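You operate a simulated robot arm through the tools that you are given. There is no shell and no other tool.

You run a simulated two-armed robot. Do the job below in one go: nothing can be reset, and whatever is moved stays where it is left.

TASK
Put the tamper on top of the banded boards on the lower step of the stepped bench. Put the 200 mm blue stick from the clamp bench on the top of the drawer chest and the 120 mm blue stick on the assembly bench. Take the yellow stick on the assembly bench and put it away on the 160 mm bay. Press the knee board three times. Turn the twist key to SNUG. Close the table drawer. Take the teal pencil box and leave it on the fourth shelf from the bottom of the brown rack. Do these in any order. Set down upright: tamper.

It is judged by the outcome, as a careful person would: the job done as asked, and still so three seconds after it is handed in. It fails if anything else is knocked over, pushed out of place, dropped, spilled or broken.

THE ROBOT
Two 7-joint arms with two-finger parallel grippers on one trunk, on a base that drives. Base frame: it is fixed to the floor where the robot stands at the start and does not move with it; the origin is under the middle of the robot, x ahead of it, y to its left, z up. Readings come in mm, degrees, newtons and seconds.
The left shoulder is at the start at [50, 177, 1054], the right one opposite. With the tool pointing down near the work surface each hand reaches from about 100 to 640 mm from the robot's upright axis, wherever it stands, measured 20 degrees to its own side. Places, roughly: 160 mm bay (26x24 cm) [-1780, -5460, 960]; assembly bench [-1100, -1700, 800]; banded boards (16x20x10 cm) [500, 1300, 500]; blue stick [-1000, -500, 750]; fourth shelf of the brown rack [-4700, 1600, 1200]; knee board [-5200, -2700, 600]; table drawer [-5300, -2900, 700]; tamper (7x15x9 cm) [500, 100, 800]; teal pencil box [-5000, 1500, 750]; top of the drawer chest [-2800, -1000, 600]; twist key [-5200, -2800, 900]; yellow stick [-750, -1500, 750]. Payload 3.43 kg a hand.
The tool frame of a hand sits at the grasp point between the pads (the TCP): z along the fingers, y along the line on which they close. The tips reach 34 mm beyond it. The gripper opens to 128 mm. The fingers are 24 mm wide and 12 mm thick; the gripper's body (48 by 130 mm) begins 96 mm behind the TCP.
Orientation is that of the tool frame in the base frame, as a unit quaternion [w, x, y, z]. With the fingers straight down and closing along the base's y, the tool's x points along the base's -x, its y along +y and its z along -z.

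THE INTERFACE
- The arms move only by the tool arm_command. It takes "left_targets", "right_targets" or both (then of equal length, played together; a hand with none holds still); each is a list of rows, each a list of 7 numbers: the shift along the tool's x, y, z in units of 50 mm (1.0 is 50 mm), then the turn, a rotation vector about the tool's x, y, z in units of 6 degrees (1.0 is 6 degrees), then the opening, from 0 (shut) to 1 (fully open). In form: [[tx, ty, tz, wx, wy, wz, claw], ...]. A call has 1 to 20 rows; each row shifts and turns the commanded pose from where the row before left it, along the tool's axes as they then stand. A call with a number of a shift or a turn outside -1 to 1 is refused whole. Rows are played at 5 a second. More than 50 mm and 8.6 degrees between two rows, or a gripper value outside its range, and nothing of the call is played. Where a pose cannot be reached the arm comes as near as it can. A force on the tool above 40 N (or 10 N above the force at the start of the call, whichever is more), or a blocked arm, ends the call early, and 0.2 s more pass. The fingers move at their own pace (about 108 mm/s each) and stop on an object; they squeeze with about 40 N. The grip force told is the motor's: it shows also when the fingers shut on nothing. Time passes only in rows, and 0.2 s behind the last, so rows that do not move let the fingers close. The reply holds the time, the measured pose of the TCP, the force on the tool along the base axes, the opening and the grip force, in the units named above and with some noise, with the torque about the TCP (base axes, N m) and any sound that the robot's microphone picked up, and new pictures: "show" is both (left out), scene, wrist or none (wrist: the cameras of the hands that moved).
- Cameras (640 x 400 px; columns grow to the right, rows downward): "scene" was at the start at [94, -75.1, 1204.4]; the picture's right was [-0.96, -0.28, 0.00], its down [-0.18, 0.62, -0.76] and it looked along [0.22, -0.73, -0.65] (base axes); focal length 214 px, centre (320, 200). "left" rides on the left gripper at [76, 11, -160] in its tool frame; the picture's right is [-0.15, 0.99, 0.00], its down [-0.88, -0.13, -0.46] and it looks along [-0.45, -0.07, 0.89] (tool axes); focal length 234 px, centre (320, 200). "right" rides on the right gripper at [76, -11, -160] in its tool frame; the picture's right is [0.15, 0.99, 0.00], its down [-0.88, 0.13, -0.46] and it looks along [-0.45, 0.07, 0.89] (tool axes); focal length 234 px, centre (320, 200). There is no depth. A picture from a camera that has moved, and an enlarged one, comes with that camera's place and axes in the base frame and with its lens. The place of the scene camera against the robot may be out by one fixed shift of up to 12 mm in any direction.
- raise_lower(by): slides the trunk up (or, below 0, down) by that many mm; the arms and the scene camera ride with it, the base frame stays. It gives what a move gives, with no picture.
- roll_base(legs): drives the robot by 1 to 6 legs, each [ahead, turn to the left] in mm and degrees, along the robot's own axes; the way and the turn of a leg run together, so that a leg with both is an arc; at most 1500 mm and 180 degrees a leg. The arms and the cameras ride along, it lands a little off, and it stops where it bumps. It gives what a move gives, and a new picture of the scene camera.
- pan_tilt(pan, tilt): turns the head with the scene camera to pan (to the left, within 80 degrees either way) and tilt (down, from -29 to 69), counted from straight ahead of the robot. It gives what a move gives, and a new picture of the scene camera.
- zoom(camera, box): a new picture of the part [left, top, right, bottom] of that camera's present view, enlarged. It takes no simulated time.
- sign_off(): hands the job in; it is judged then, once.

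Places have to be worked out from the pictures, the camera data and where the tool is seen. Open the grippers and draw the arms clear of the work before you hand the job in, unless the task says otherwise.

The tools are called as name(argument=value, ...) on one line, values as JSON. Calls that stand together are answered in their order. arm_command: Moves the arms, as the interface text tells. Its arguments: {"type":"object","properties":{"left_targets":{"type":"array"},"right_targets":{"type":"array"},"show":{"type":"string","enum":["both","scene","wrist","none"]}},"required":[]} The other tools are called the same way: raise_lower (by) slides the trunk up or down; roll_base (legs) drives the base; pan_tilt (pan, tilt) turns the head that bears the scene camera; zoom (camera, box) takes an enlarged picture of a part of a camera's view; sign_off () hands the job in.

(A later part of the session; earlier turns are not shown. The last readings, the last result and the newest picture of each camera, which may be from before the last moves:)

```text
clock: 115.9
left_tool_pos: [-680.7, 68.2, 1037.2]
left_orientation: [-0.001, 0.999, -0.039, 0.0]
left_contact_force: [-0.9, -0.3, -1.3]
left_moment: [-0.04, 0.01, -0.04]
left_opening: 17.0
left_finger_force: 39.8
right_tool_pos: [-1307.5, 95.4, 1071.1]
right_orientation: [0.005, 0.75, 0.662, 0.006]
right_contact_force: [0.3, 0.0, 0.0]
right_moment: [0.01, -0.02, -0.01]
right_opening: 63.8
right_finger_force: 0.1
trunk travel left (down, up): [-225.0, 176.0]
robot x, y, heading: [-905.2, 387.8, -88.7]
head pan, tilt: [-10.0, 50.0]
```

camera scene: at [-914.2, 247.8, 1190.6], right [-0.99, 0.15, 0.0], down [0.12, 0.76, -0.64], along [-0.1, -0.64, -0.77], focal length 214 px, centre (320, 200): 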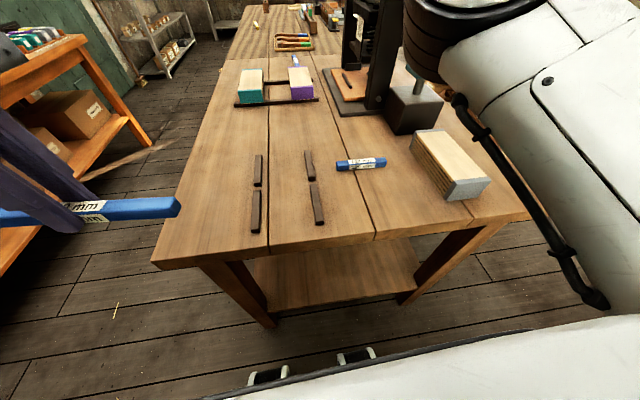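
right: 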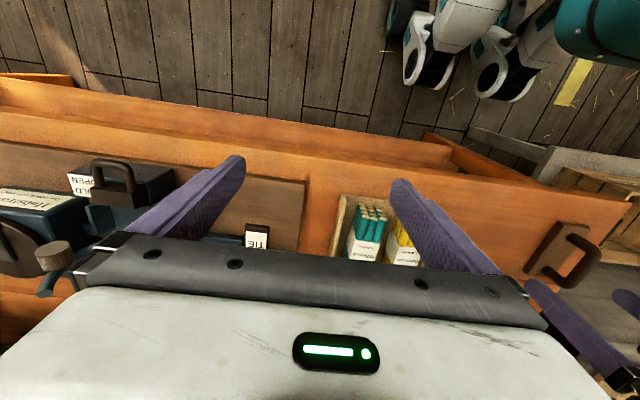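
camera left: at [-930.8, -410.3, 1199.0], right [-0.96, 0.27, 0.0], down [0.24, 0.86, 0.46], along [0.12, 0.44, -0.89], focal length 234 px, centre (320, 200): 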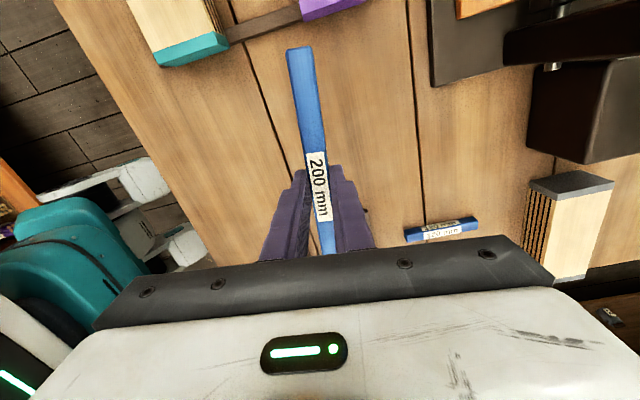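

It rotates cleanly. I complete the 90° turn of the right hand.

arm_command(right_targets=[[0, 0, 0, 0, 0, 1, 0.5], [0, 0, 0, 0, 0, 1, 0.5], [0, 0, 0, 0, 0, 1, 0.5], [0, 0, 0, 0, 0, 1, 0.5], [0, 0, 0, 0, 0, 1, 0.5], [0, 0, 0, 0, 0, 1, 0.5], [0, 0, 0, 0, 0, 1, 0.5], [0, 0, 0, 0, 0, 1, 0.5], [0, 0, 0, 0, 0, 1, 0.5], [0, 0, 0, 0, 0, 1, 0.5], [0, 0, 0, 0, 0, 1, 0.5], [0, 0, 0, 0, 0, 1, 0.5], [0, 0, 0, 0, 0, 1, 0.5], [0, 0, 0, 0, 0, 0.5, 0.5]], show="both")

```text
clock: 118.9
left_tool_pos: [-679.9, 69.3, 1036.2]
left_orientation: [-0.001, 0.999, -0.039, 0.0]
left_contact_force: [0.6, -0.7, -0.7]
left_moment: [0.0, -0.02, -0.04]
left_opening: 16.6
left_finger_force: 40.0
right_tool_pos: [-1309.1, 95.0, 1070.7]
right_orientation: [-0.001, 1.0, 0.017, 0.008]
right_contact_force: [0.3, -0.1, 0.7]
right_moment: [0.0, -0.03, 0.0]
right_opening: 64.1
right_finger_force: 0.0
trunk travel left (down, up): [-225.0, 176.0]
robot x, y, heading: [-905.6, 391.3, -88.7]
head pan, tilt: [-10.0, 50.0]
camera scene: at [-914.2, 247.8, 1190.6], right [-0.99, 0.15, 0.0], down [0.12, 0.76, -0.64], along [-0.1, -0.64, -0.77], focal length 214 px, centre (320, 200)
camera right: at [-1234.6, 109.3, 1230.6], right [0.18, -0.98, 0.0], down [-0.88, -0.16, 0.44], along [-0.43, -0.08, -0.9], focal length 234 px, centre (320, 200)
```

scene: 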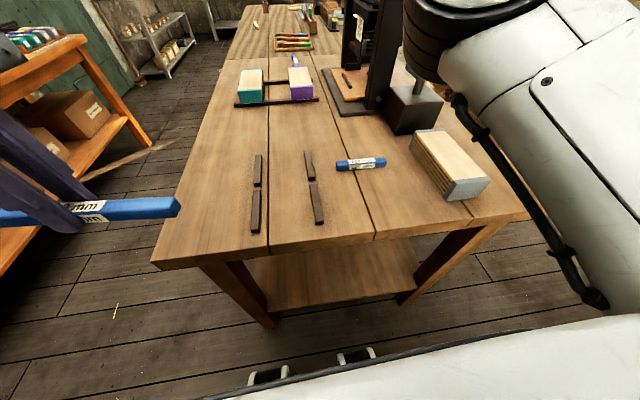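
right: 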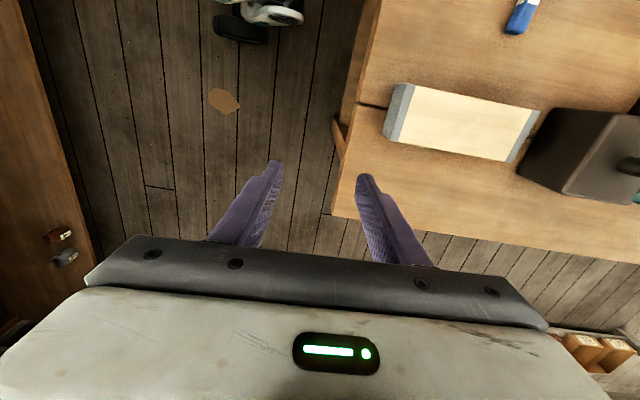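

Now I move the right hand over the 120 mm stick, lowering a little.

arm_command(right_targets=[[0.693, 0.62, 0, 0, 0, 0, 0.5], [0.693, 0.62, 0, 0, 0, 0, 0.5], [0.693, 0.62, 0, 0, 0, 0, 0.5], [0.693, 0.62, 0, 0, 0, 0, 0.5], [0.693, 0.62, 0, 0, 0, 0, 0.5], [0.693, 0.62, 0, 0, 0, 0, 0.5], [0.693, 0.62, 0, 0, 0, 0, 0.5], [0, 0, 0.9, 0, 0, 0, 0.5], [0, 0, 0.9, 0, 0, 0, 0.5], [0, 0, 0, 0, 0, 0, 0.5]], show="both")

```text
clock: 121.1
left_tool_pos: [-679.0, 68.0, 1035.7]
left_orientation: [-0.001, 0.999, -0.039, 0.0]
left_contact_force: [-0.2, -0.1, -0.9]
left_moment: [0.02, -0.02, -0.02]
left_opening: 16.8
left_finger_force: 40.3
right_tool_pos: [-1301.5, 75.4, 965.7]
right_orientation: [0.002, 1.0, 0.008, 0.009]
right_contact_force: [-0.2, 0.8, 0.4]
right_moment: [-0.02, 0.0, 0.0]
right_opening: 64.0
right_finger_force: 0.1
right hand out of reach, approached as far as the arm can: row 1, 2, 3, 4, 5, 6, 7
trunk travel left (down, up): [-225.0, 176.0]
robot x, y, heading: [-903.4, 388.3, -88.6]
head pan, tilt: [-10.0, 50.0]
camera scene: at [-914.2, 247.9, 1190.6], right [-0.99, 0.15, 0.0], down [0.12, 0.76, -0.64], along [-0.1, -0.64, -0.77], focal length 214 px, centre (320, 200)
camera right: at [-1228.5, 89.2, 1126.6], right [0.16, -0.99, 0.01], down [-0.89, -0.14, 0.44], along [-0.43, -0.08, -0.9], focal length 234 px, centre (320, 200)
```

scene: 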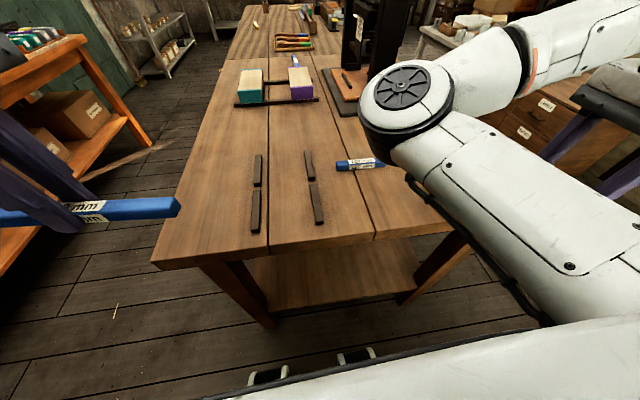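
right: 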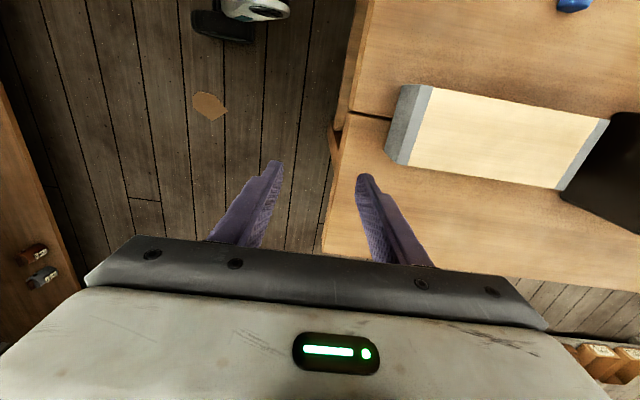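

The right arm is folded with its elbow inward, which blocks inward motion. I raise it and try extending forward first to unfold.

arm_command(right_targets=[[0, 0, -1, 0, 0, 0, 0.5], [0, 0, -1, 0, 0, 0, 0.5], [0, 0.8, 0, 0, 0, 0, 0.5], [0, 0.8, 0, 0, 0, 0, 0.5], [0, 0.8, 0, 0, 0, 0, 0.5], [0, 0, 0, 0, 0, 0, 0.5]], show="scene")

```text
clock: 122.5
left_tool_pos: [-680.6, 67.3, 1037.1]
left_orientation: [-0.001, 0.999, -0.039, 0.0]
left_contact_force: [0.6, -0.3, -0.2]
left_moment: [-0.06, 0.02, 0.01]
left_opening: 16.7
left_finger_force: 39.5
right_tool_pos: [-1330.8, 51.6, 1031.5]
right_orientation: [0.001, 1.0, 0.019, 0.008]
right_contact_force: [0.3, -0.2, 0.0]
right_moment: [0.02, 0.01, 0.01]
right_opening: 63.8
right_finger_force: 0.0
right hand out of reach, approached as far as the arm can: row 3, 4, 5
trunk travel left (down, up): [-225.0, 176.0]
robot x, y, heading: [-904.0, 391.0, -88.9]
head pan, tilt: [-10.0, 50.0]
camera scene: at [-914.2, 247.9, 1190.6], right [-0.99, 0.15, 0.0], down [0.12, 0.76, -0.64], along [-0.1, -0.64, -0.77], focal length 214 px, centre (320, 200)
```

scene: 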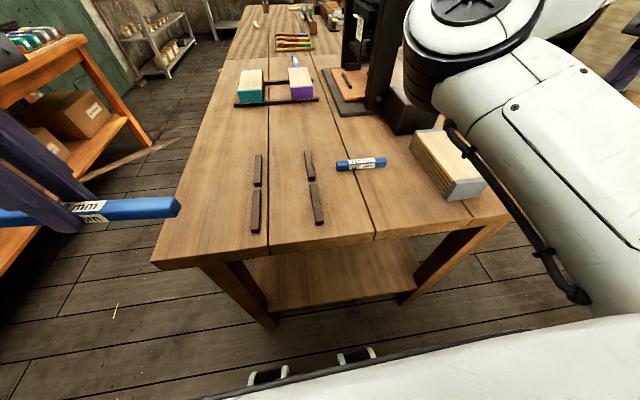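

Still limited. I'll try unfolding by moving the right hand outward and up, then forward.

arm_command(right_targets=[[-0.8, 0, -0.5, 0, 0, 0, 0.5], [-0.8, 0, -0.5, 0, 0, 0, 0.5], [-0.8, 0, -0.5, 0, 0, 0, 0.5], [-0.5, 0.8, 0, 0, 0, 0, 0.5], [-0.5, 0.8, 0, 0, 0, 0, 0.5], [0, 0.8, 0, 0, 0, 0, 0.5], [0, 0, 0, 0, 0, 0, 0.5]], show="scene")

```text
clock: 124.1
left_tool_pos: [-679.5, 67.1, 1035.6]
left_orientation: [-0.001, 0.999, -0.038, 0.0]
left_contact_force: [0.2, 0.7, 0.5]
left_moment: [0.02, -0.02, 0.01]
left_opening: 16.7
left_finger_force: 40.1
right_tool_pos: [-1470.7, 53.1, 1055.0]
right_orientation: [0.0, 1.0, 0.018, 0.009]
right_contact_force: [0.4, -0.4, 0.3]
right_moment: [0.01, 0.01, -0.03]
right_opening: 63.9
right_finger_force: 0.1
right hand out of reach, approached as far as the arm can: row 2, 3, 4, 5, 6
trunk travel left (down, up): [-225.0, 176.0]
robot x, y, heading: [-906.3, 389.6, -88.8]
head pan, tilt: [-10.0, 50.0]
camera scene: at [-914.2, 247.8, 1190.6], right [-0.99, 0.15, 0.0], down [0.12, 0.76, -0.64], along [-0.1, -0.64, -0.77], focal length 214 px, centre (320, 200)
```

scene: 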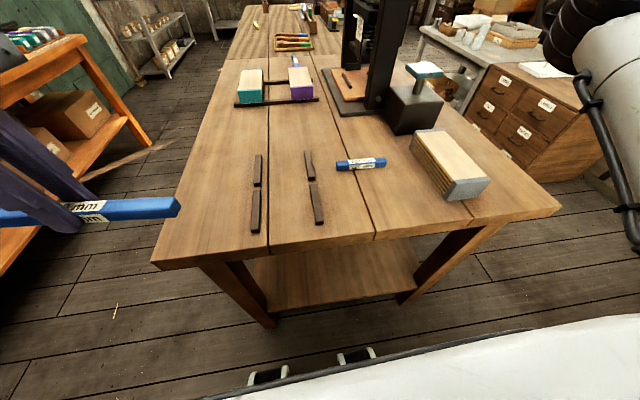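

I look at the right arm's posture.

pan_tilt(pan=-55, tilt=25)

```text
clock: 125.2
left_tool_pos: [-680.6, 67.4, 1036.3]
left_orientation: [-0.001, 0.999, -0.039, 0.0]
left_contact_force: [-0.1, -0.2, -1.6]
left_moment: [-0.02, -0.02, 0.01]
left_opening: 16.9
left_finger_force: 39.3
right_tool_pos: [-1470.8, 53.4, 1055.8]
right_orientation: [0.0, 1.0, 0.018, 0.008]
right_contact_force: [-0.4, -0.1, 0.0]
right_moment: [-0.03, 0.0, 0.01]
right_opening: 64.0
right_finger_force: 0.1
trunk travel left (down, up): [-225.0, 176.0]
robot x, y, heading: [-903.4, 387.6, -88.8]
head pan, tilt: [-55.0, 25.0]
camera scene: at [-976.8, 269.3, 1228.0], right [-0.59, 0.81, 0.0], down [0.34, 0.25, -0.91], along [-0.73, -0.54, -0.42], focal length 214 px, centre (320, 200)
```

scene: 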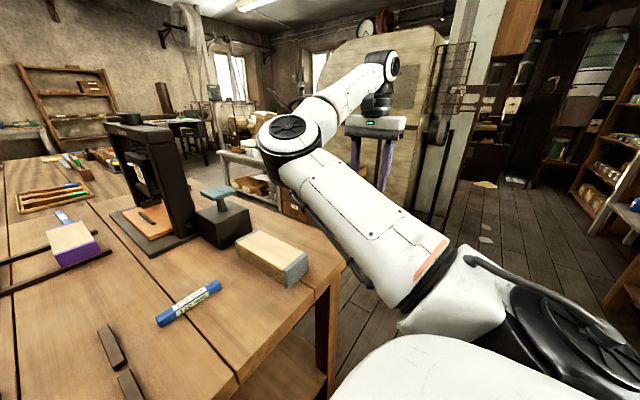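

The right arm is elbow-in, so it works only on my right side. I'll use it there: rotate the hand back, then drive so the bench lies on my right.

arm_command(right_targets=[[0, 0, 0, 0, 0, -1, 0.5], [0, 0, 0, 0, 0, -1, 0.5], [0, 0, 0, 0, 0, -1, 0.5], [0, 0, 0, 0, 0, -1, 0.5], [0, 0, 0, 0, 0, -1, 0.5], [0, 0, 0, 0, 0, -1, 0.5], [0, 0, 0, 0, 0, -1, 0.5], [0, 0, 0, 0, 0, -1, 0.5], [0, 0, 0, 0, 0, -1, 0.5], [0, 0, 0, 0, 0, -1, 0.5], [0, 0, 0, 0, 0, -1, 0.5], [0, 0, 0, 0, 0, -1, 0.5], [0, 0, 0, 0, 0, -1, 0.5], [0, 0, 0, 0, 0, -1, 0.5], [0, 0, 0, 0, 0, -0.7, 0.5]], show="none")

roll_base(legs=[[0, -91], [480, 0], [0, -90]])

```text
clock: 128.4
left_tool_pos: [-679.8, 67.7, 1037.0]
left_orientation: [-0.001, 0.999, -0.039, 0.001]
left_contact_force: [-0.3, 0.5, -0.6]
left_moment: [0.02, -0.03, -0.02]
left_opening: 16.6
left_finger_force: 40.0
right_tool_pos: [-1470.6, 53.4, 1056.0]
right_orientation: [0.006, 0.705, 0.709, 0.007]
right_contact_force: [0.2, -0.4, 0.5]
right_moment: [0.03, 0.01, 0.02]
right_opening: 63.6
right_finger_force: 0.0
trunk travel left (down, up): [-225.0, 176.0]
robot x, y, heading: [-903.3, 388.5, -88.8]
head pan, tilt: [-55.0, 25.0]
```

```text
clock: 138.9
left_tool_pos: [-1601.7, 705.9, 1036.2]
left_orientation: [0.0, 0.046, 0.999, -0.001]
left_contact_force: [-0.6, -0.1, 0.1]
left_moment: [0.03, 0.0, -0.01]
left_opening: 16.8
left_finger_force: 40.0
right_tool_pos: [-810.9, 710.9, 1054.5]
right_orientation: [-0.007, -0.703, 0.711, 0.006]
right_contact_force: [-0.1, -0.3, -0.7]
right_moment: [0.01, 0.0, -0.03]
right_opening: 63.9
right_finger_force: 0.0
trunk travel left (down, up): [-225.0, 176.0]
robot x, y, heading: [-1381.6, 385.3, 90.5]
head pan, tilt: [-55.0, 25.0]
camera scene: at [-1307.6, 514.1, 1228.1], right [0.58, -0.81, 0.0], down [-0.34, -0.25, -0.91], along [0.74, 0.53, -0.42], focal length 214 px, centre (320, 200)
```

scene: 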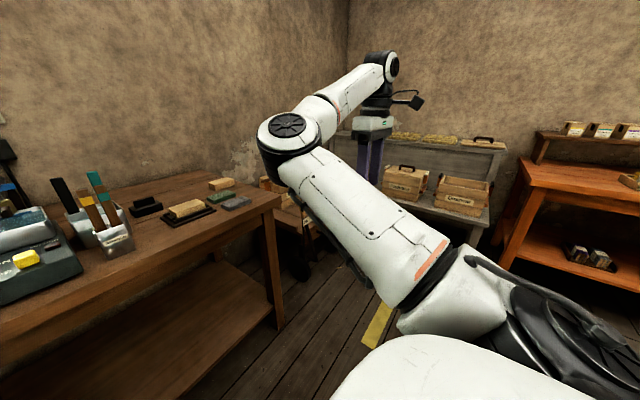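

Clear so far; I complete the turn to heading 0 and look at the stick with the right wrist camera.

roll_base(legs=[[0, -90.5]])

zoom(camera="right", box=[0, 0, 640, 400])

```text
clock: 143.2
left_tool_pos: [-1054.7, 597.0, 1037.3]
left_orientation: [-0.001, 0.747, 0.665, 0.0]
left_contact_force: [-0.8, -0.7, -0.5]
left_moment: [0.02, 0.0, 0.03]
left_opening: 16.7
left_finger_force: 39.8
right_tool_pos: [-1069.7, -193.4, 1055.3]
right_orientation: [-0.001, 0.017, 1.0, 0.009]
right_contact_force: [-0.1, -0.5, 0.7]
right_moment: [-0.03, -0.02, -0.01]
right_opening: 64.1
right_finger_force: 0.0
trunk travel left (down, up): [-225.0, 176.0]
robot x, y, heading: [-1385.6, 384.3, -0.8]
head pan, tilt: [-55.0, 25.0]
camera scene: at [-1260.2, 313.3, 1228.1], right [-0.83, -0.56, 0.0], down [-0.24, 0.35, -0.91], along [0.51, -0.75, -0.42], focal length 214 px, centre (320, 200)
```

scene: 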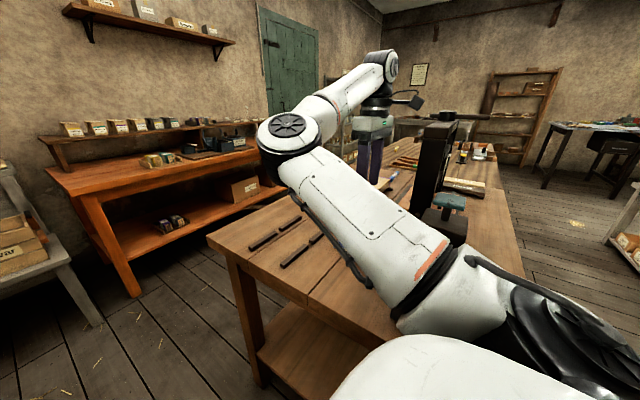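

```text
1.00 times, centred on (320, 200) of right (not enlarged: the box is as wide or as high as the picture)
camera zoom: at [-1144.5, -203.8, 1214.3], right [-0.11, 0.99, 0.02], down [0.88, 0.09, 0.46], along [0.45, 0.07, -0.89], focal length 234 px, centre (320, 200)
```

zoom: 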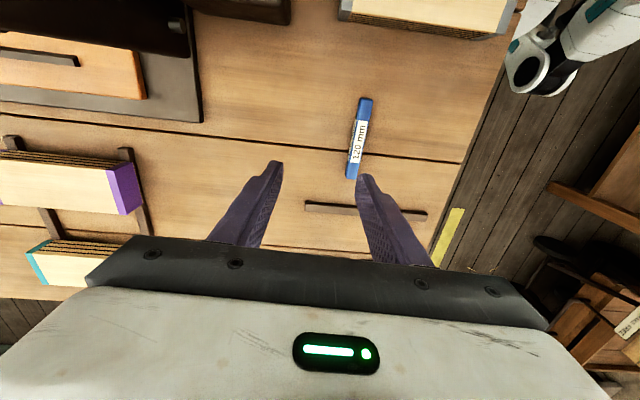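

The stick centre is ≈[-1071,-133], aligned with x. I shift over it and descend partway.

arm_command(right_targets=[[0, 0.57, 0, 0, 0, 0, 0.5], [0, 0.57, 0, 0, 0, 0, 0.5], [0, 0, 0.8, 0, 0, 0, 0.5], [0, 0, 0.8, 0, 0, 0, 0.5], [0, 0, 0.8, 0, 0, 0, 0.5], [0, 0, 0, 0, 0, 0, 0.5]], show="wrist")

```text
clock: 144.6
left_tool_pos: [-1054.3, 596.6, 1035.8]
left_orientation: [0.0, 0.746, 0.666, -0.001]
left_contact_force: [0.0, 0.2, 0.0]
left_moment: [0.02, 0.01, 0.0]
left_opening: 16.5
left_finger_force: 40.3
right_tool_pos: [-1065.9, -132.5, 936.9]
right_orientation: [-0.001, 0.016, 1.0, 0.008]
right_contact_force: [0.7, -0.3, -0.5]
right_moment: [-0.02, 0.0, 0.02]
right_opening: 64.3
right_finger_force: 0.0
trunk travel left (down, up): [-225.0, 176.0]
robot x, y, heading: [-1380.1, 384.4, -1.1]
head pan, tilt: [-55.0, 25.0]
camera right: at [-1141.4, -143.1, 1096.2], right [-0.11, 0.99, 0.02], down [0.88, 0.09, 0.46], along [0.45, 0.07, -0.89], focal length 234 px, centre (320, 200)
```

right: 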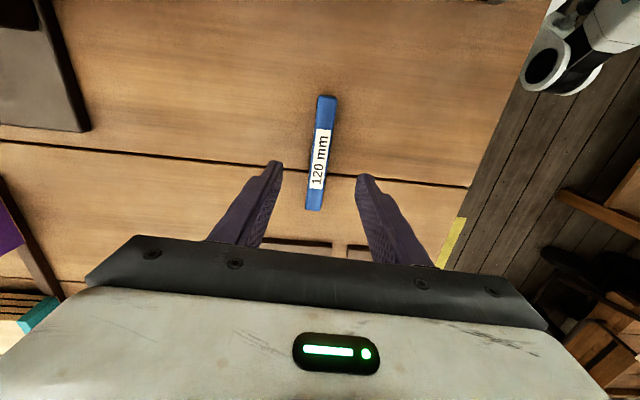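

Centred. I descend the last stretch.

arm_command(right_targets=[[0.1, 0, 0.5, 0, 0, 0, 0.4], [0, 0, 0.4, 0, 0, 0, 0.4], [0, 0, 0.1, 0, 0, 0, 0.4], [0, 0, 0, 0, 0, 0, 0.4]], show="none")

```text
clock: 145.6
left_tool_pos: [-1054.3, 596.7, 1037.1]
left_orientation: [-0.001, 0.746, 0.666, -0.001]
left_contact_force: [-0.3, -1.1, 0.7]
left_moment: [-0.01, 0.01, -0.03]
left_opening: 17.2
left_finger_force: 39.9
right_tool_pos: [-1070.8, -133.7, 885.9]
right_orientation: [-0.001, 0.017, 1.0, 0.008]
right_contact_force: [0.0, -0.4, 0.6]
right_moment: [-0.01, -0.04, -0.03]
right_opening: 50.8
right_finger_force: 0.0
trunk travel left (down, up): [-225.0, 176.0]
robot x, y, heading: [-1384.2, 382.0, -0.5]
head pan, tilt: [-55.0, 25.0]
```

TCP z 886 without contact, tips just over the bench. I close and lift.

arm_command(right_targets=[[0, 0, 0, 0, 0, 0, 0.1], [0, 0, 0, 0, 0, 0, 0], [0, 0, 0, 0, 0, 0, 0], [0, 0, 0, 0, 0, 0, 0], [0, 0, -0.5, 0, 0, 0, 0], [0, 0, -0.9, 0, 0, 0, 0], [0, 0, -0.9, 0, 0, 0, 0], [0, 0, -0.7, 0, 0, 0, 0], [0, 0, 0, 0, 0, 0, 0]], show="wrist")

```text
clock: 147.6
left_tool_pos: [-1053.3, 596.4, 1036.4]
left_orientation: [-0.001, 0.747, 0.665, -0.001]
left_contact_force: [0.4, 0.0, 1.1]
left_moment: [-0.03, 0.0, -0.03]
left_opening: 16.8
left_finger_force: 40.3
right_tool_pos: [-1073.4, -134.7, 1035.6]
right_orientation: [-0.001, 0.017, 1.0, 0.009]
right_contact_force: [0.7, 0.3, 0.1]
right_moment: [0.01, -0.01, 0.0]
right_opening: 16.4
right_finger_force: 40.0
trunk travel left (down, up): [-225.0, 176.0]
robot x, y, heading: [-1384.1, 383.9, -1.0]
head pan, tilt: [-55.0, 25.0]
camera right: at [-1147.7, -145.6, 1195.1], right [-0.11, 0.99, 0.02], down [0.89, 0.09, 0.46], along [0.45, 0.07, -0.89], focal length 234 px, centre (320, 200)
```

right: 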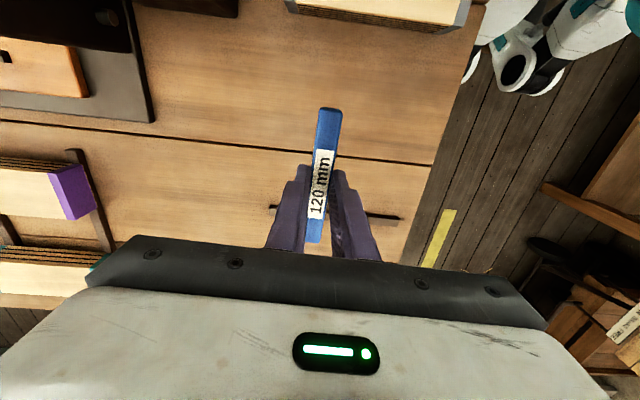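

Both sticks are held. I drive east into the aisle, then south along the benches with them on my right.

roll_base(legs=[[1080, 0.8], [0, -90], [900, 0]])

pan_tilt(pan=-40, tilt=30)

```text
clock: 161.3
left_tool_pos: [-134.4, -844.0, 1037.7]
left_orientation: [0.0, 0.998, -0.068, 0.001]
left_contact_force: [0.0, -0.2, -0.5]
left_moment: [-0.04, -0.01, 0.03]
left_opening: 16.7
left_finger_force: 40.0
right_tool_pos: [-866.1, -812.6, 1035.4]
right_orientation: [0.006, 0.725, 0.689, 0.007]
right_contact_force: [-1.2, 0.2, -0.5]
right_moment: [0.02, -0.02, -0.05]
right_opening: 16.3
right_finger_force: 40.2
trunk travel left (down, up): [-225.0, 176.0]
robot x, y, heading: [-342.7, -511.0, -91.9]
head pan, tilt: [-55.0, 25.0]
camera scene: at [-420.6, -627.3, 1228.0], right [-0.55, 0.84, 0.0], down [0.35, 0.23, -0.91], along [-0.76, -0.49, -0.42], focal length 214 px, centre (320, 200)
```

scene: 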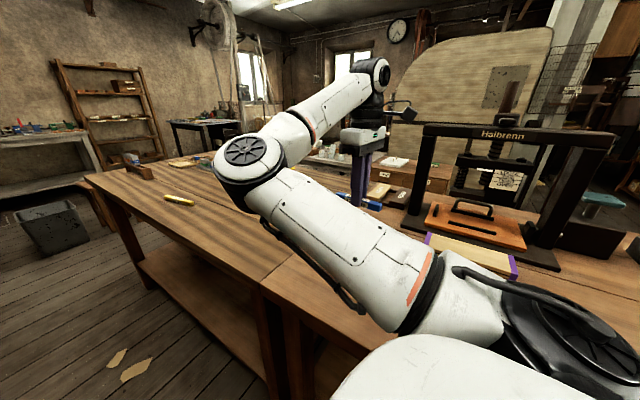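

```text
clock: 162.1
left_tool_pos: [-134.4, -845.5, 1036.7]
left_orientation: [-0.001, 0.998, -0.067, 0.001]
left_contact_force: [-1.1, -0.3, 0.1]
left_moment: [0.02, 0.01, 0.02]
left_opening: 16.5
left_finger_force: 40.0
right_tool_pos: [-867.5, -811.9, 1035.8]
right_orientation: [0.006, 0.725, 0.688, 0.007]
right_contact_force: [-0.3, -0.5, 0.4]
right_moment: [-0.01, 0.01, -0.01]
right_opening: 16.3
right_finger_force: 40.2
trunk travel left (down, up): [-225.0, 176.0]
robot x, y, heading: [-339.1, -514.4, -92.0]
head pan, tilt: [-40.0, 30.0]
camera scene: at [-403.9, -644.1, 1220.1], right [-0.74, 0.67, 0.0], down [0.33, 0.37, -0.87], along [-0.58, -0.64, -0.5], focal length 214 px, centre (320, 200)
```

scene: 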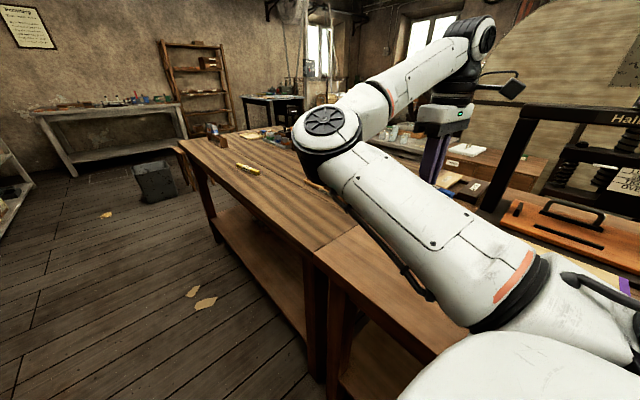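

The yellow stick is near [-775,-1539]; the assembly bench spans y≈-950…-2260 with its edge at x≈-655. I advance and look down with the right wrist camera for a free spot.

roll_base(legs=[[430, 1.5]])

zoom(camera="right", box=[0, 0, 640, 400])

```text
clock: 164.7
left_tool_pos: [-133.6, -1271.0, 1036.7]
left_orientation: [0.0, 0.999, -0.054, 0.0]
left_contact_force: [0.3, 0.2, -0.5]
left_moment: [0.03, 0.0, 0.03]
left_opening: 16.8
left_finger_force: 40.0
right_tool_pos: [-868.1, -1259.0, 1036.0]
right_orientation: [0.005, 0.716, 0.698, 0.006]
right_contact_force: [-0.3, 0.6, -0.1]
right_moment: [0.0, -0.01, 0.02]
right_opening: 16.4
right_finger_force: 39.6
trunk travel left (down, up): [-225.0, 176.0]
robot x, y, heading: [-348.1, -945.3, -90.2]
head pan, tilt: [-40.0, 30.0]
camera scene: at [-408.8, -1077.4, 1220.0], right [-0.76, 0.65, 0.0], down [0.32, 0.38, -0.87], along [-0.56, -0.66, -0.5], focal length 214 px, centre (320, 200)
```

scene: 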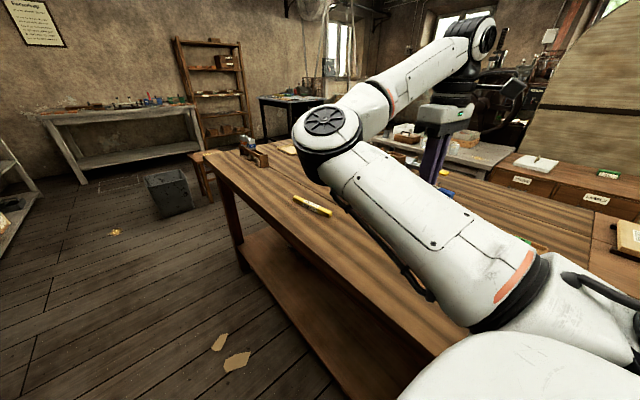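

```text
1.00 times, centred on (320, 200) of right (not enlarged: the box is as wide or as high as the picture)
camera zoom: at [-878.1, -1180.7, 1194.7], right [0.99, 0.12, 0.02], down [0.1, -0.88, 0.46], along [0.07, -0.45, -0.89], focal length 234 px, centre (320, 200)
```

zoom: 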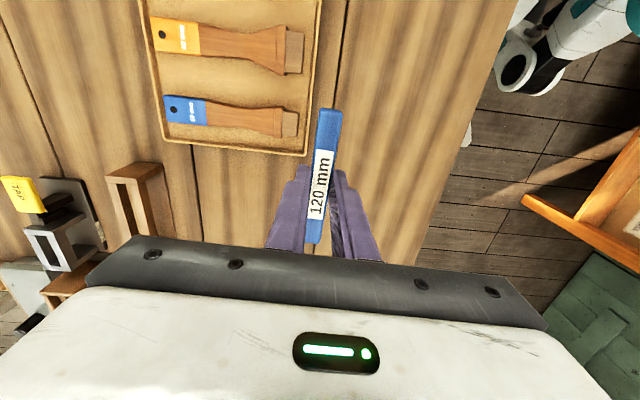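

The tray lies at x<-870; the strip x≈-770, y≈-1260 is free. I shift the stick there and lower.

arm_command(right_targets=[[0, 0.95, 0, 0, 0, 0, 0], [0, 0.95, 0, 0, 0, 0, 0], [0, 0, 0.9, 0, 0, 0, 0], [0, 0, 0.9, 0, 0, 0, 0], [0, 0, 0, 0, 0, 0, 0]], show="wrist")

```text
clock: 165.9
left_tool_pos: [-134.1, -1270.3, 1036.5]
left_orientation: [-0.001, 0.999, -0.054, 0.0]
left_contact_force: [1.3, 0.0, -0.4]
left_moment: [0.01, 0.0, -0.02]
left_opening: 16.7
left_finger_force: 40.3
right_tool_pos: [-768.6, -1261.1, 947.5]
right_orientation: [0.006, 0.717, 0.697, 0.007]
right_contact_force: [0.4, 0.3, -0.5]
right_moment: [-0.01, 0.02, 0.02]
right_opening: 16.5
right_finger_force: 39.7
trunk travel left (down, up): [-225.0, 176.0]
robot x, y, heading: [-348.7, -945.8, -90.3]
head pan, tilt: [-40.0, 30.0]
camera right: at [-779.6, -1183.0, 1106.1], right [0.99, 0.12, 0.02], down [0.1, -0.88, 0.46], along [0.07, -0.45, -0.89], focal length 234 px, centre (320, 200)
```

right: 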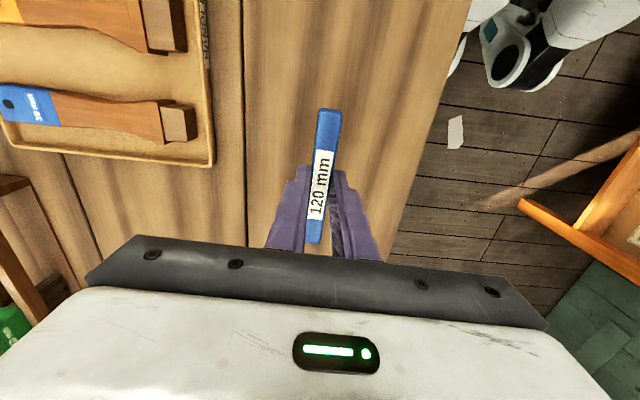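

Free spot beneath. I lower the stick to the bench in gentle steps.

arm_command(right_targets=[[0, 0, 0.6, 0, 0, 0, 0], [0, 0, 0.4, 0, 0, 0, 0], [0, 0, 0.1, 0, 0, 0, 0], [0, 0, 0.08, 0, 0, 0, 0], [0, 0, 0, 0, 0, 0, 0]], show="none")

```text
clock: 167.1
left_tool_pos: [-134.3, -1271.0, 1036.5]
left_orientation: [-0.001, 0.999, -0.053, 0.0]
left_contact_force: [0.3, -1.5, 0.4]
left_moment: [0.01, 0.02, 0.02]
left_opening: 16.9
left_finger_force: 39.8
right_tool_pos: [-771.1, -1259.1, 888.1]
right_orientation: [0.005, 0.72, 0.694, 0.006]
right_contact_force: [0.1, 0.7, -0.9]
right_moment: [-0.02, -0.01, 0.0]
right_opening: 16.4
right_finger_force: 40.1
trunk travel left (down, up): [-225.0, 176.0]
robot x, y, heading: [-351.9, -941.5, -90.6]
head pan, tilt: [-40.0, 30.0]
```

arm_command(right_targets=[[0, 0, 0.06, 0, 0, 0, 0], [0, 0, 0, 0, 0, 0, 0]], show="none")

```text
clock: 167.7
left_tool_pos: [-134.0, -1270.6, 1035.8]
left_orientation: [-0.001, 0.999, -0.054, 0.0]
left_contact_force: [0.2, 0.2, -0.8]
left_moment: [-0.04, -0.02, -0.01]
left_opening: 16.6
left_finger_force: 40.2
right_tool_pos: [-770.1, -1258.3, 886.7]
right_orientation: [0.005, 0.719, 0.695, 0.005]
right_contact_force: [0.2, -0.7, 7.4]
right_moment: [0.4, -0.01, -0.01]
right_opening: 16.3
right_finger_force: 40.3
trunk travel left (down, up): [-225.0, 176.0]
robot x, y, heading: [-350.2, -945.9, -90.5]
head pan, tilt: [-40.0, 30.0]
```

Light contact (7 N): the stick touches the bench. I open slowly and rise.

arm_command(right_targets=[[0, 0, 0, 0, 0, 0, 0.25], [0, 0, 0, 0, 0, 0, 0.4], [0, 0, 0, 0, 0, 0, 0.4], [0, 0, -0.4, 0, 0, 0, 0.4], [0, 0, -0.9, 0, 0, 0, 0.5], [0, 0, -0.9, 0, 0, 0, 0.5], [0, 0, -0.8, 0, 0, 0, 0.5], [0, 0, 0, 0, 0, 0, 0.5]], show="wrist")

```text
clock: 169.5
left_tool_pos: [-134.5, -1270.5, 1035.5]
left_orientation: [-0.001, 0.999, -0.054, 0.0]
left_contact_force: [0.4, 0.2, -0.2]
left_moment: [0.02, -0.01, 0.02]
left_opening: 16.7
left_finger_force: 40.0
right_tool_pos: [-773.7, -1259.3, 1036.2]
right_orientation: [0.006, 0.716, 0.698, 0.007]
right_contact_force: [0.6, 0.0, 0.4]
right_moment: [0.01, -0.02, 0.01]
right_opening: 64.0
right_finger_force: 0.1
trunk travel left (down, up): [-225.0, 176.0]
robot x, y, heading: [-347.3, -942.9, -90.5]
head pan, tilt: [-40.0, 30.0]
camera right: at [-784.1, -1182.5, 1196.0], right [0.99, 0.12, 0.02], down [0.1, -0.88, 0.46], along [0.07, -0.45, -0.89], focal length 234 px, centre (320, 200)
```

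right: 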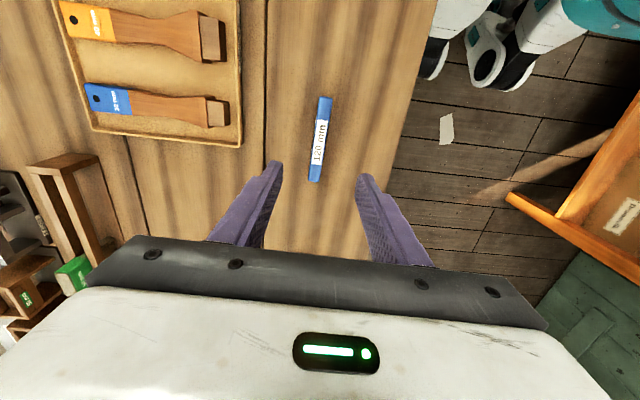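

The 120 mm stick is on the assembly bench. I drive on ~275 mm to bring the right hand over the yellow stick.

roll_base(legs=[[275, 0.5]])

zoom(camera="right", box=[0, 0, 640, 400])

```text
clock: 171.4
left_tool_pos: [-130.7, -1538.9, 1037.2]
left_orientation: [-0.001, 0.999, -0.049, 0.0]
left_contact_force: [-0.1, -0.8, -0.8]
left_moment: [0.03, -0.03, 0.0]
left_opening: 16.7
left_finger_force: 40.2
right_tool_pos: [-769.1, -1535.1, 1036.0]
right_orientation: [0.006, 0.712, 0.702, 0.007]
right_contact_force: [0.9, 0.0, -0.3]
right_moment: [0.01, 0.01, 0.0]
right_opening: 63.9
right_finger_force: 0.1
trunk travel left (down, up): [-225.0, 176.0]
robot x, y, heading: [-347.9, -1215.3, -89.6]
head pan, tilt: [-40.0, 30.0]
camera scene: at [-407.3, -1348.3, 1220.0], right [-0.77, 0.64, 0.0], down [0.32, 0.39, -0.87], along [-0.55, -0.67, -0.5], focal length 214 px, centre (320, 200)
```

scene: 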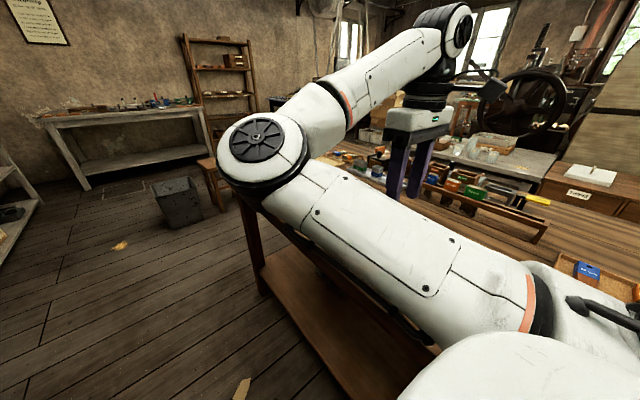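

```text
1.00 times, centred on (320, 200) of right (not enlarged: the box is as wide or as high as the picture)
camera zoom: at [-781.5, -1458.0, 1195.5], right [0.99, 0.13, 0.02], down [0.11, -0.88, 0.46], along [0.08, -0.45, -0.89], focal length 234 px, centre (320, 200)
```

zoom: 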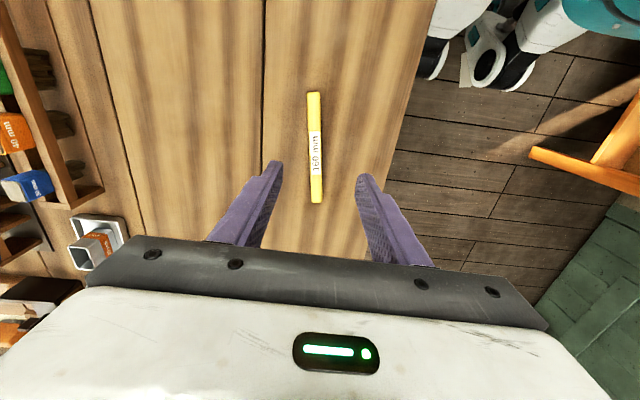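

The yellow 160 mm stick centre ≈[-769,-1550], turned 8°. I align the hand and descend partway.

arm_command(right_targets=[[-0.2, -0.05, 0.5, 0, 0, -0.8, 0.5], [0, 0, 0.8, 0, 0, -0.7, 0.5], [0, 0, 0.7, 0, 0, 0, 0.5], [0, 0, 0, 0, 0, 0, 0.5]], show="wrist")

```text
clock: 172.4
left_tool_pos: [-131.0, -1538.1, 1036.3]
left_orientation: [0.0, 0.999, -0.048, 0.001]
left_contact_force: [0.6, 0.0, 0.2]
left_moment: [-0.01, 0.03, -0.02]
left_opening: 16.4
left_finger_force: 40.4
right_tool_pos: [-771.0, -1546.1, 936.0]
right_orientation: [0.006, 0.655, 0.756, 0.007]
right_contact_force: [0.1, 0.0, -0.3]
right_moment: [0.03, 0.01, 0.01]
right_opening: 63.7
right_finger_force: 0.0
trunk travel left (down, up): [-225.0, 176.0]
robot x, y, heading: [-345.5, -1216.0, -89.5]
head pan, tilt: [-40.0, 30.0]
camera right: at [-794.6, -1471.8, 1095.1], right [0.96, 0.29, 0.02], down [0.25, -0.85, 0.46], along [0.15, -0.44, -0.89], focal length 234 px, centre (320, 200)
```

right: 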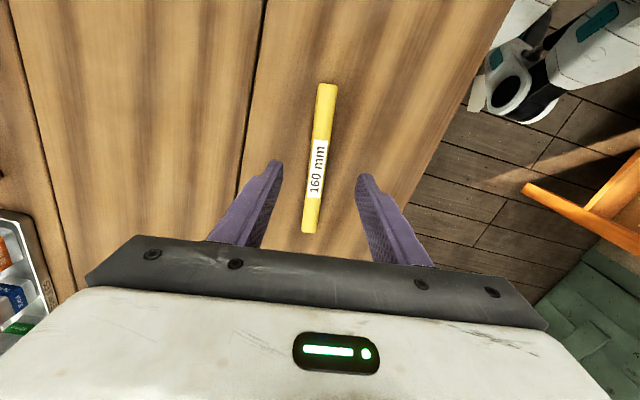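

Well aligned. I lower to z≈886 and grip, then lift.

arm_command(right_targets=[[0, 0, 0.5, 0, 0, 0, 0.4], [0, 0, 0.35, 0, 0, 0, 0.4], [0, 0, 0.12, 0, 0, 0, 0.4], [0, 0, 0, 0, 0, 0, 0.4]], show="none")

arm_command(right_targets=[[0, 0, 0, 0, 0, 0, 0.1], [0, 0, 0, 0, 0, 0, 0], [0, 0, 0, 0, 0, 0, 0], [0, 0, 0, 0, 0, 0, 0], [0, 0, -0.5, 0, 0, 0, 0], [0, 0, -0.9, 0, 0, 0, 0], [0, 0, -0.9, 0, 0, 0, 0], [0, 0, -0.7, 0, 0, 0, 0], [0, 0, 0, 0, 0, 0, 0]], show="wrist")

```text
clock: 173.4
left_tool_pos: [-130.6, -1537.9, 1036.3]
left_orientation: [-0.001, 0.999, -0.048, 0.0]
left_contact_force: [0.4, -0.6, -0.7]
left_moment: [0.0, 0.01, 0.01]
left_opening: 16.6
left_finger_force: 39.5
right_tool_pos: [-770.9, -1544.3, 888.0]
right_orientation: [0.006, 0.655, 0.755, 0.006]
right_contact_force: [0.0, 0.1, -1.1]
right_moment: [-0.02, -0.01, 0.01]
right_opening: 51.1
right_finger_force: 0.2
trunk travel left (down, up): [-225.0, 176.0]
robot x, y, heading: [-350.7, -1214.7, -89.8]
head pan, tilt: [-40.0, 30.0]
```

```text
clock: 175.4
left_tool_pos: [-131.2, -1538.1, 1035.9]
left_orientation: [-0.001, 0.999, -0.048, 0.0]
left_contact_force: [-0.1, 0.0, -0.1]
left_moment: [0.01, 0.0, 0.01]
left_opening: 16.6
left_finger_force: 39.5
right_tool_pos: [-771.6, -1543.5, 1036.7]
right_orientation: [0.005, 0.654, 0.756, 0.007]
right_contact_force: [1.1, -0.3, -1.0]
right_moment: [0.03, 0.02, 0.02]
right_opening: 16.5
right_finger_force: 40.2
trunk travel left (down, up): [-225.0, 176.0]
robot x, y, heading: [-350.9, -1216.3, -89.8]
head pan, tilt: [-40.0, 30.0]
camera right: at [-796.5, -1469.4, 1196.4], right [0.96, 0.29, 0.02], down [0.25, -0.85, 0.46], along [0.15, -0.44, -0.89], focal length 234 px, centre (320, 200)
```

right: 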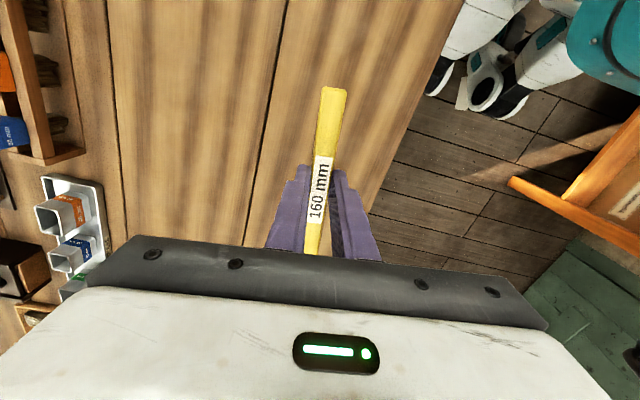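

Yellow stick held. Next is the 160 mm bay far down the room; I look ahead.

pan_tilt(pan=0, tilt=20)

pan_tilt(pan=-25, tilt=12)

```text
clock: 176.5
left_tool_pos: [-130.3, -1537.8, 1036.8]
left_orientation: [-0.001, 0.999, -0.048, 0.001]
left_contact_force: [0.3, 0.0, -0.4]
left_moment: [-0.02, 0.03, -0.02]
left_opening: 16.5
left_finger_force: 39.9
right_tool_pos: [-772.2, -1544.1, 1038.3]
right_orientation: [0.006, 0.655, 0.756, 0.006]
right_contact_force: [-0.1, -0.8, -0.7]
right_moment: [0.03, -0.03, 0.04]
right_opening: 16.4
right_finger_force: 39.4
trunk travel left (down, up): [-225.0, 176.0]
robot x, y, heading: [-350.9, -1217.3, -89.2]
head pan, tilt: [0.0, 20.0]
camera scene: at [-349.1, -1371.4, 1236.1], right [-1.0, 0.0, 0.0], down [0.0, 0.34, -0.94], along [0.0, -0.94, -0.34], focal length 214 px, centre (320, 200)
```

scene: 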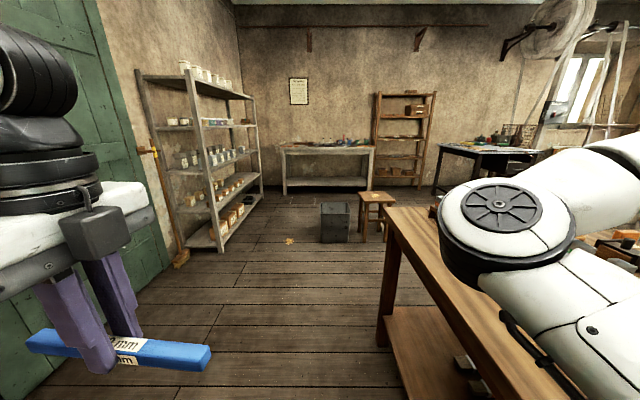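

```text
clock: 177.4
left_tool_pos: [-130.6, -1539.1, 1035.3]
left_orientation: [-0.001, 0.999, -0.048, 0.0]
left_contact_force: [-0.6, -0.1, 0.0]
left_moment: [0.0, 0.04, -0.02]
left_opening: 16.8
left_finger_force: 40.0
right_tool_pos: [-773.4, -1543.9, 1038.6]
right_orientation: [0.007, 0.655, 0.756, 0.007]
right_contact_force: [0.5, -0.2, -0.6]
right_moment: [0.02, 0.01, 0.01]
right_opening: 16.4
right_finger_force: 40.4
trunk travel left (down, up): [-225.0, 176.0]
robot x, y, heading: [-349.6, -1216.1, -89.5]
head pan, tilt: [-25.0, 12.0]
camera scene: at [-388.5, -1363.0, 1249.2], right [-0.91, 0.42, 0.0], down [0.09, 0.19, -0.98], along [-0.41, -0.89, -0.21], focal length 214 px, centre (320, 200)
```

scene: 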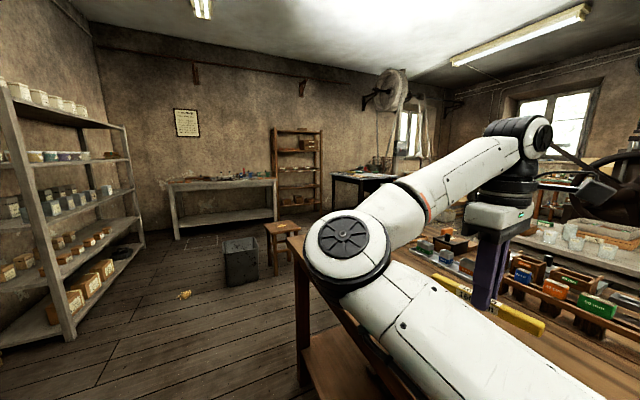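

The small brown rack on the far wall holds the bays. Zoom in on it.

zoom(camera="scene", box=[225, 110, 385, 250])

```text
2.86 times, centred on (305, 180) of scene
camera zoom: at [-388.5, -1363.0, 1249.2], right [-0.91, 0.42, 0.0], down [0.09, 0.19, -0.98], along [-0.41, -0.89, -0.21], focal length 613 px, centre (363, 257)
```

zoom: 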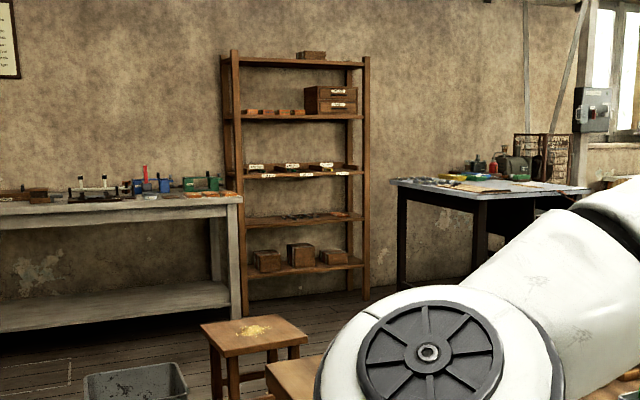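

I drive down the aisle past the assembly bench to y≈-2850 and look toward the rack.

roll_base(legs=[[1500, 0], [130, 0]])

pan_tilt(pan=-30, tilt=20)

pan_tilt(pan=-75, tilt=25)

```text
clock: 185.7
left_tool_pos: [-88.3, -3153.3, 1035.6]
left_orientation: [0.0, 0.999, -0.034, 0.0]
left_contact_force: [0.3, 0.4, -0.5]
left_moment: [0.01, -0.04, 0.02]
left_opening: 16.8
left_finger_force: 40.0
right_tool_pos: [-729.8, -3177.2, 1036.6]
right_orientation: [0.007, 0.644, 0.765, 0.006]
right_contact_force: [0.2, -0.2, -0.1]
right_moment: [0.0, 0.0, -0.02]
right_opening: 16.7
right_finger_force: 40.1
trunk travel left (down, up): [-225.0, 176.0]
robot x, y, heading: [-314.7, -2834.0, -87.9]
head pan, tilt: [-25.0, 12.0]
camera scene: at [-351.2, -2985.6, 1249.1], right [-0.92, 0.39, 0.0], down [0.08, 0.19, -0.98], along [-0.38, -0.9, -0.21], focal length 214 px, centre (320, 200)
```

scene: 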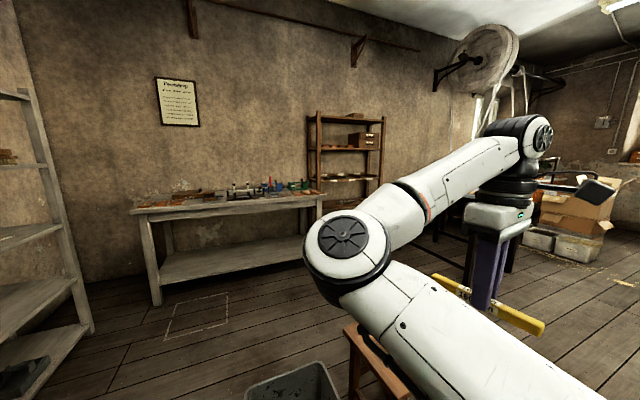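

```text
clock: 186.3
left_tool_pos: [-89.4, -3153.1, 1036.7]
left_orientation: [-0.001, 0.999, -0.034, 0.001]
left_contact_force: [0.5, 0.0, 0.4]
left_moment: [-0.01, 0.03, 0.03]
left_opening: 16.6
left_finger_force: 40.2
right_tool_pos: [-729.4, -3176.4, 1037.4]
right_orientation: [0.007, 0.645, 0.764, 0.006]
right_contact_force: [-0.4, -0.3, 0.6]
right_moment: [0.0, -0.03, 0.0]
right_opening: 16.6
right_finger_force: 40.1
trunk travel left (down, up): [-225.0, 176.0]
robot x, y, heading: [-314.0, -2835.6, -88.0]
head pan, tilt: [-30.0, 20.0]
camera scene: at [-358.5, -2981.5, 1236.2], right [-0.88, 0.47, 0.0], down [0.16, 0.3, -0.94], along [-0.44, -0.83, -0.34], focal length 214 px, centre (320, 200)
```

scene: 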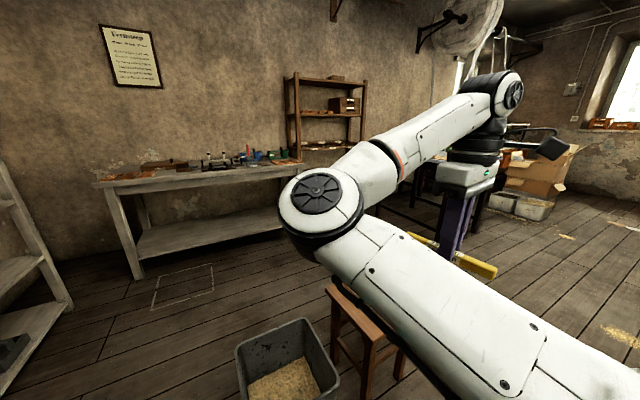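

```text
clock: 187.5
left_tool_pos: [-88.7, -3153.1, 1035.6]
left_orientation: [-0.001, 0.999, -0.034, 0.001]
left_contact_force: [-0.4, 0.6, -0.4]
left_moment: [0.01, 0.02, 0.02]
left_opening: 16.8
left_finger_force: 40.0
right_tool_pos: [-729.7, -3176.1, 1035.9]
right_orientation: [0.007, 0.644, 0.765, 0.007]
right_contact_force: [-0.2, -0.6, 0.0]
right_moment: [0.0, 0.01, -0.01]
right_opening: 16.8
right_finger_force: 40.0
trunk travel left (down, up): [-225.0, 176.0]
robot x, y, heading: [-317.1, -2835.0, -87.8]
head pan, tilt: [-75.0, 25.0]
camera scene: at [-402.8, -2926.2, 1228.1], right [-0.29, 0.96, 0.0], down [0.4, 0.12, -0.91], along [-0.87, -0.26, -0.42], focal length 214 px, centre (320, 200)
```

scene: 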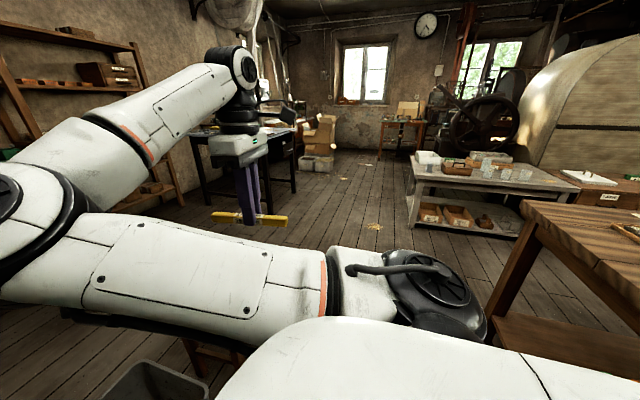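

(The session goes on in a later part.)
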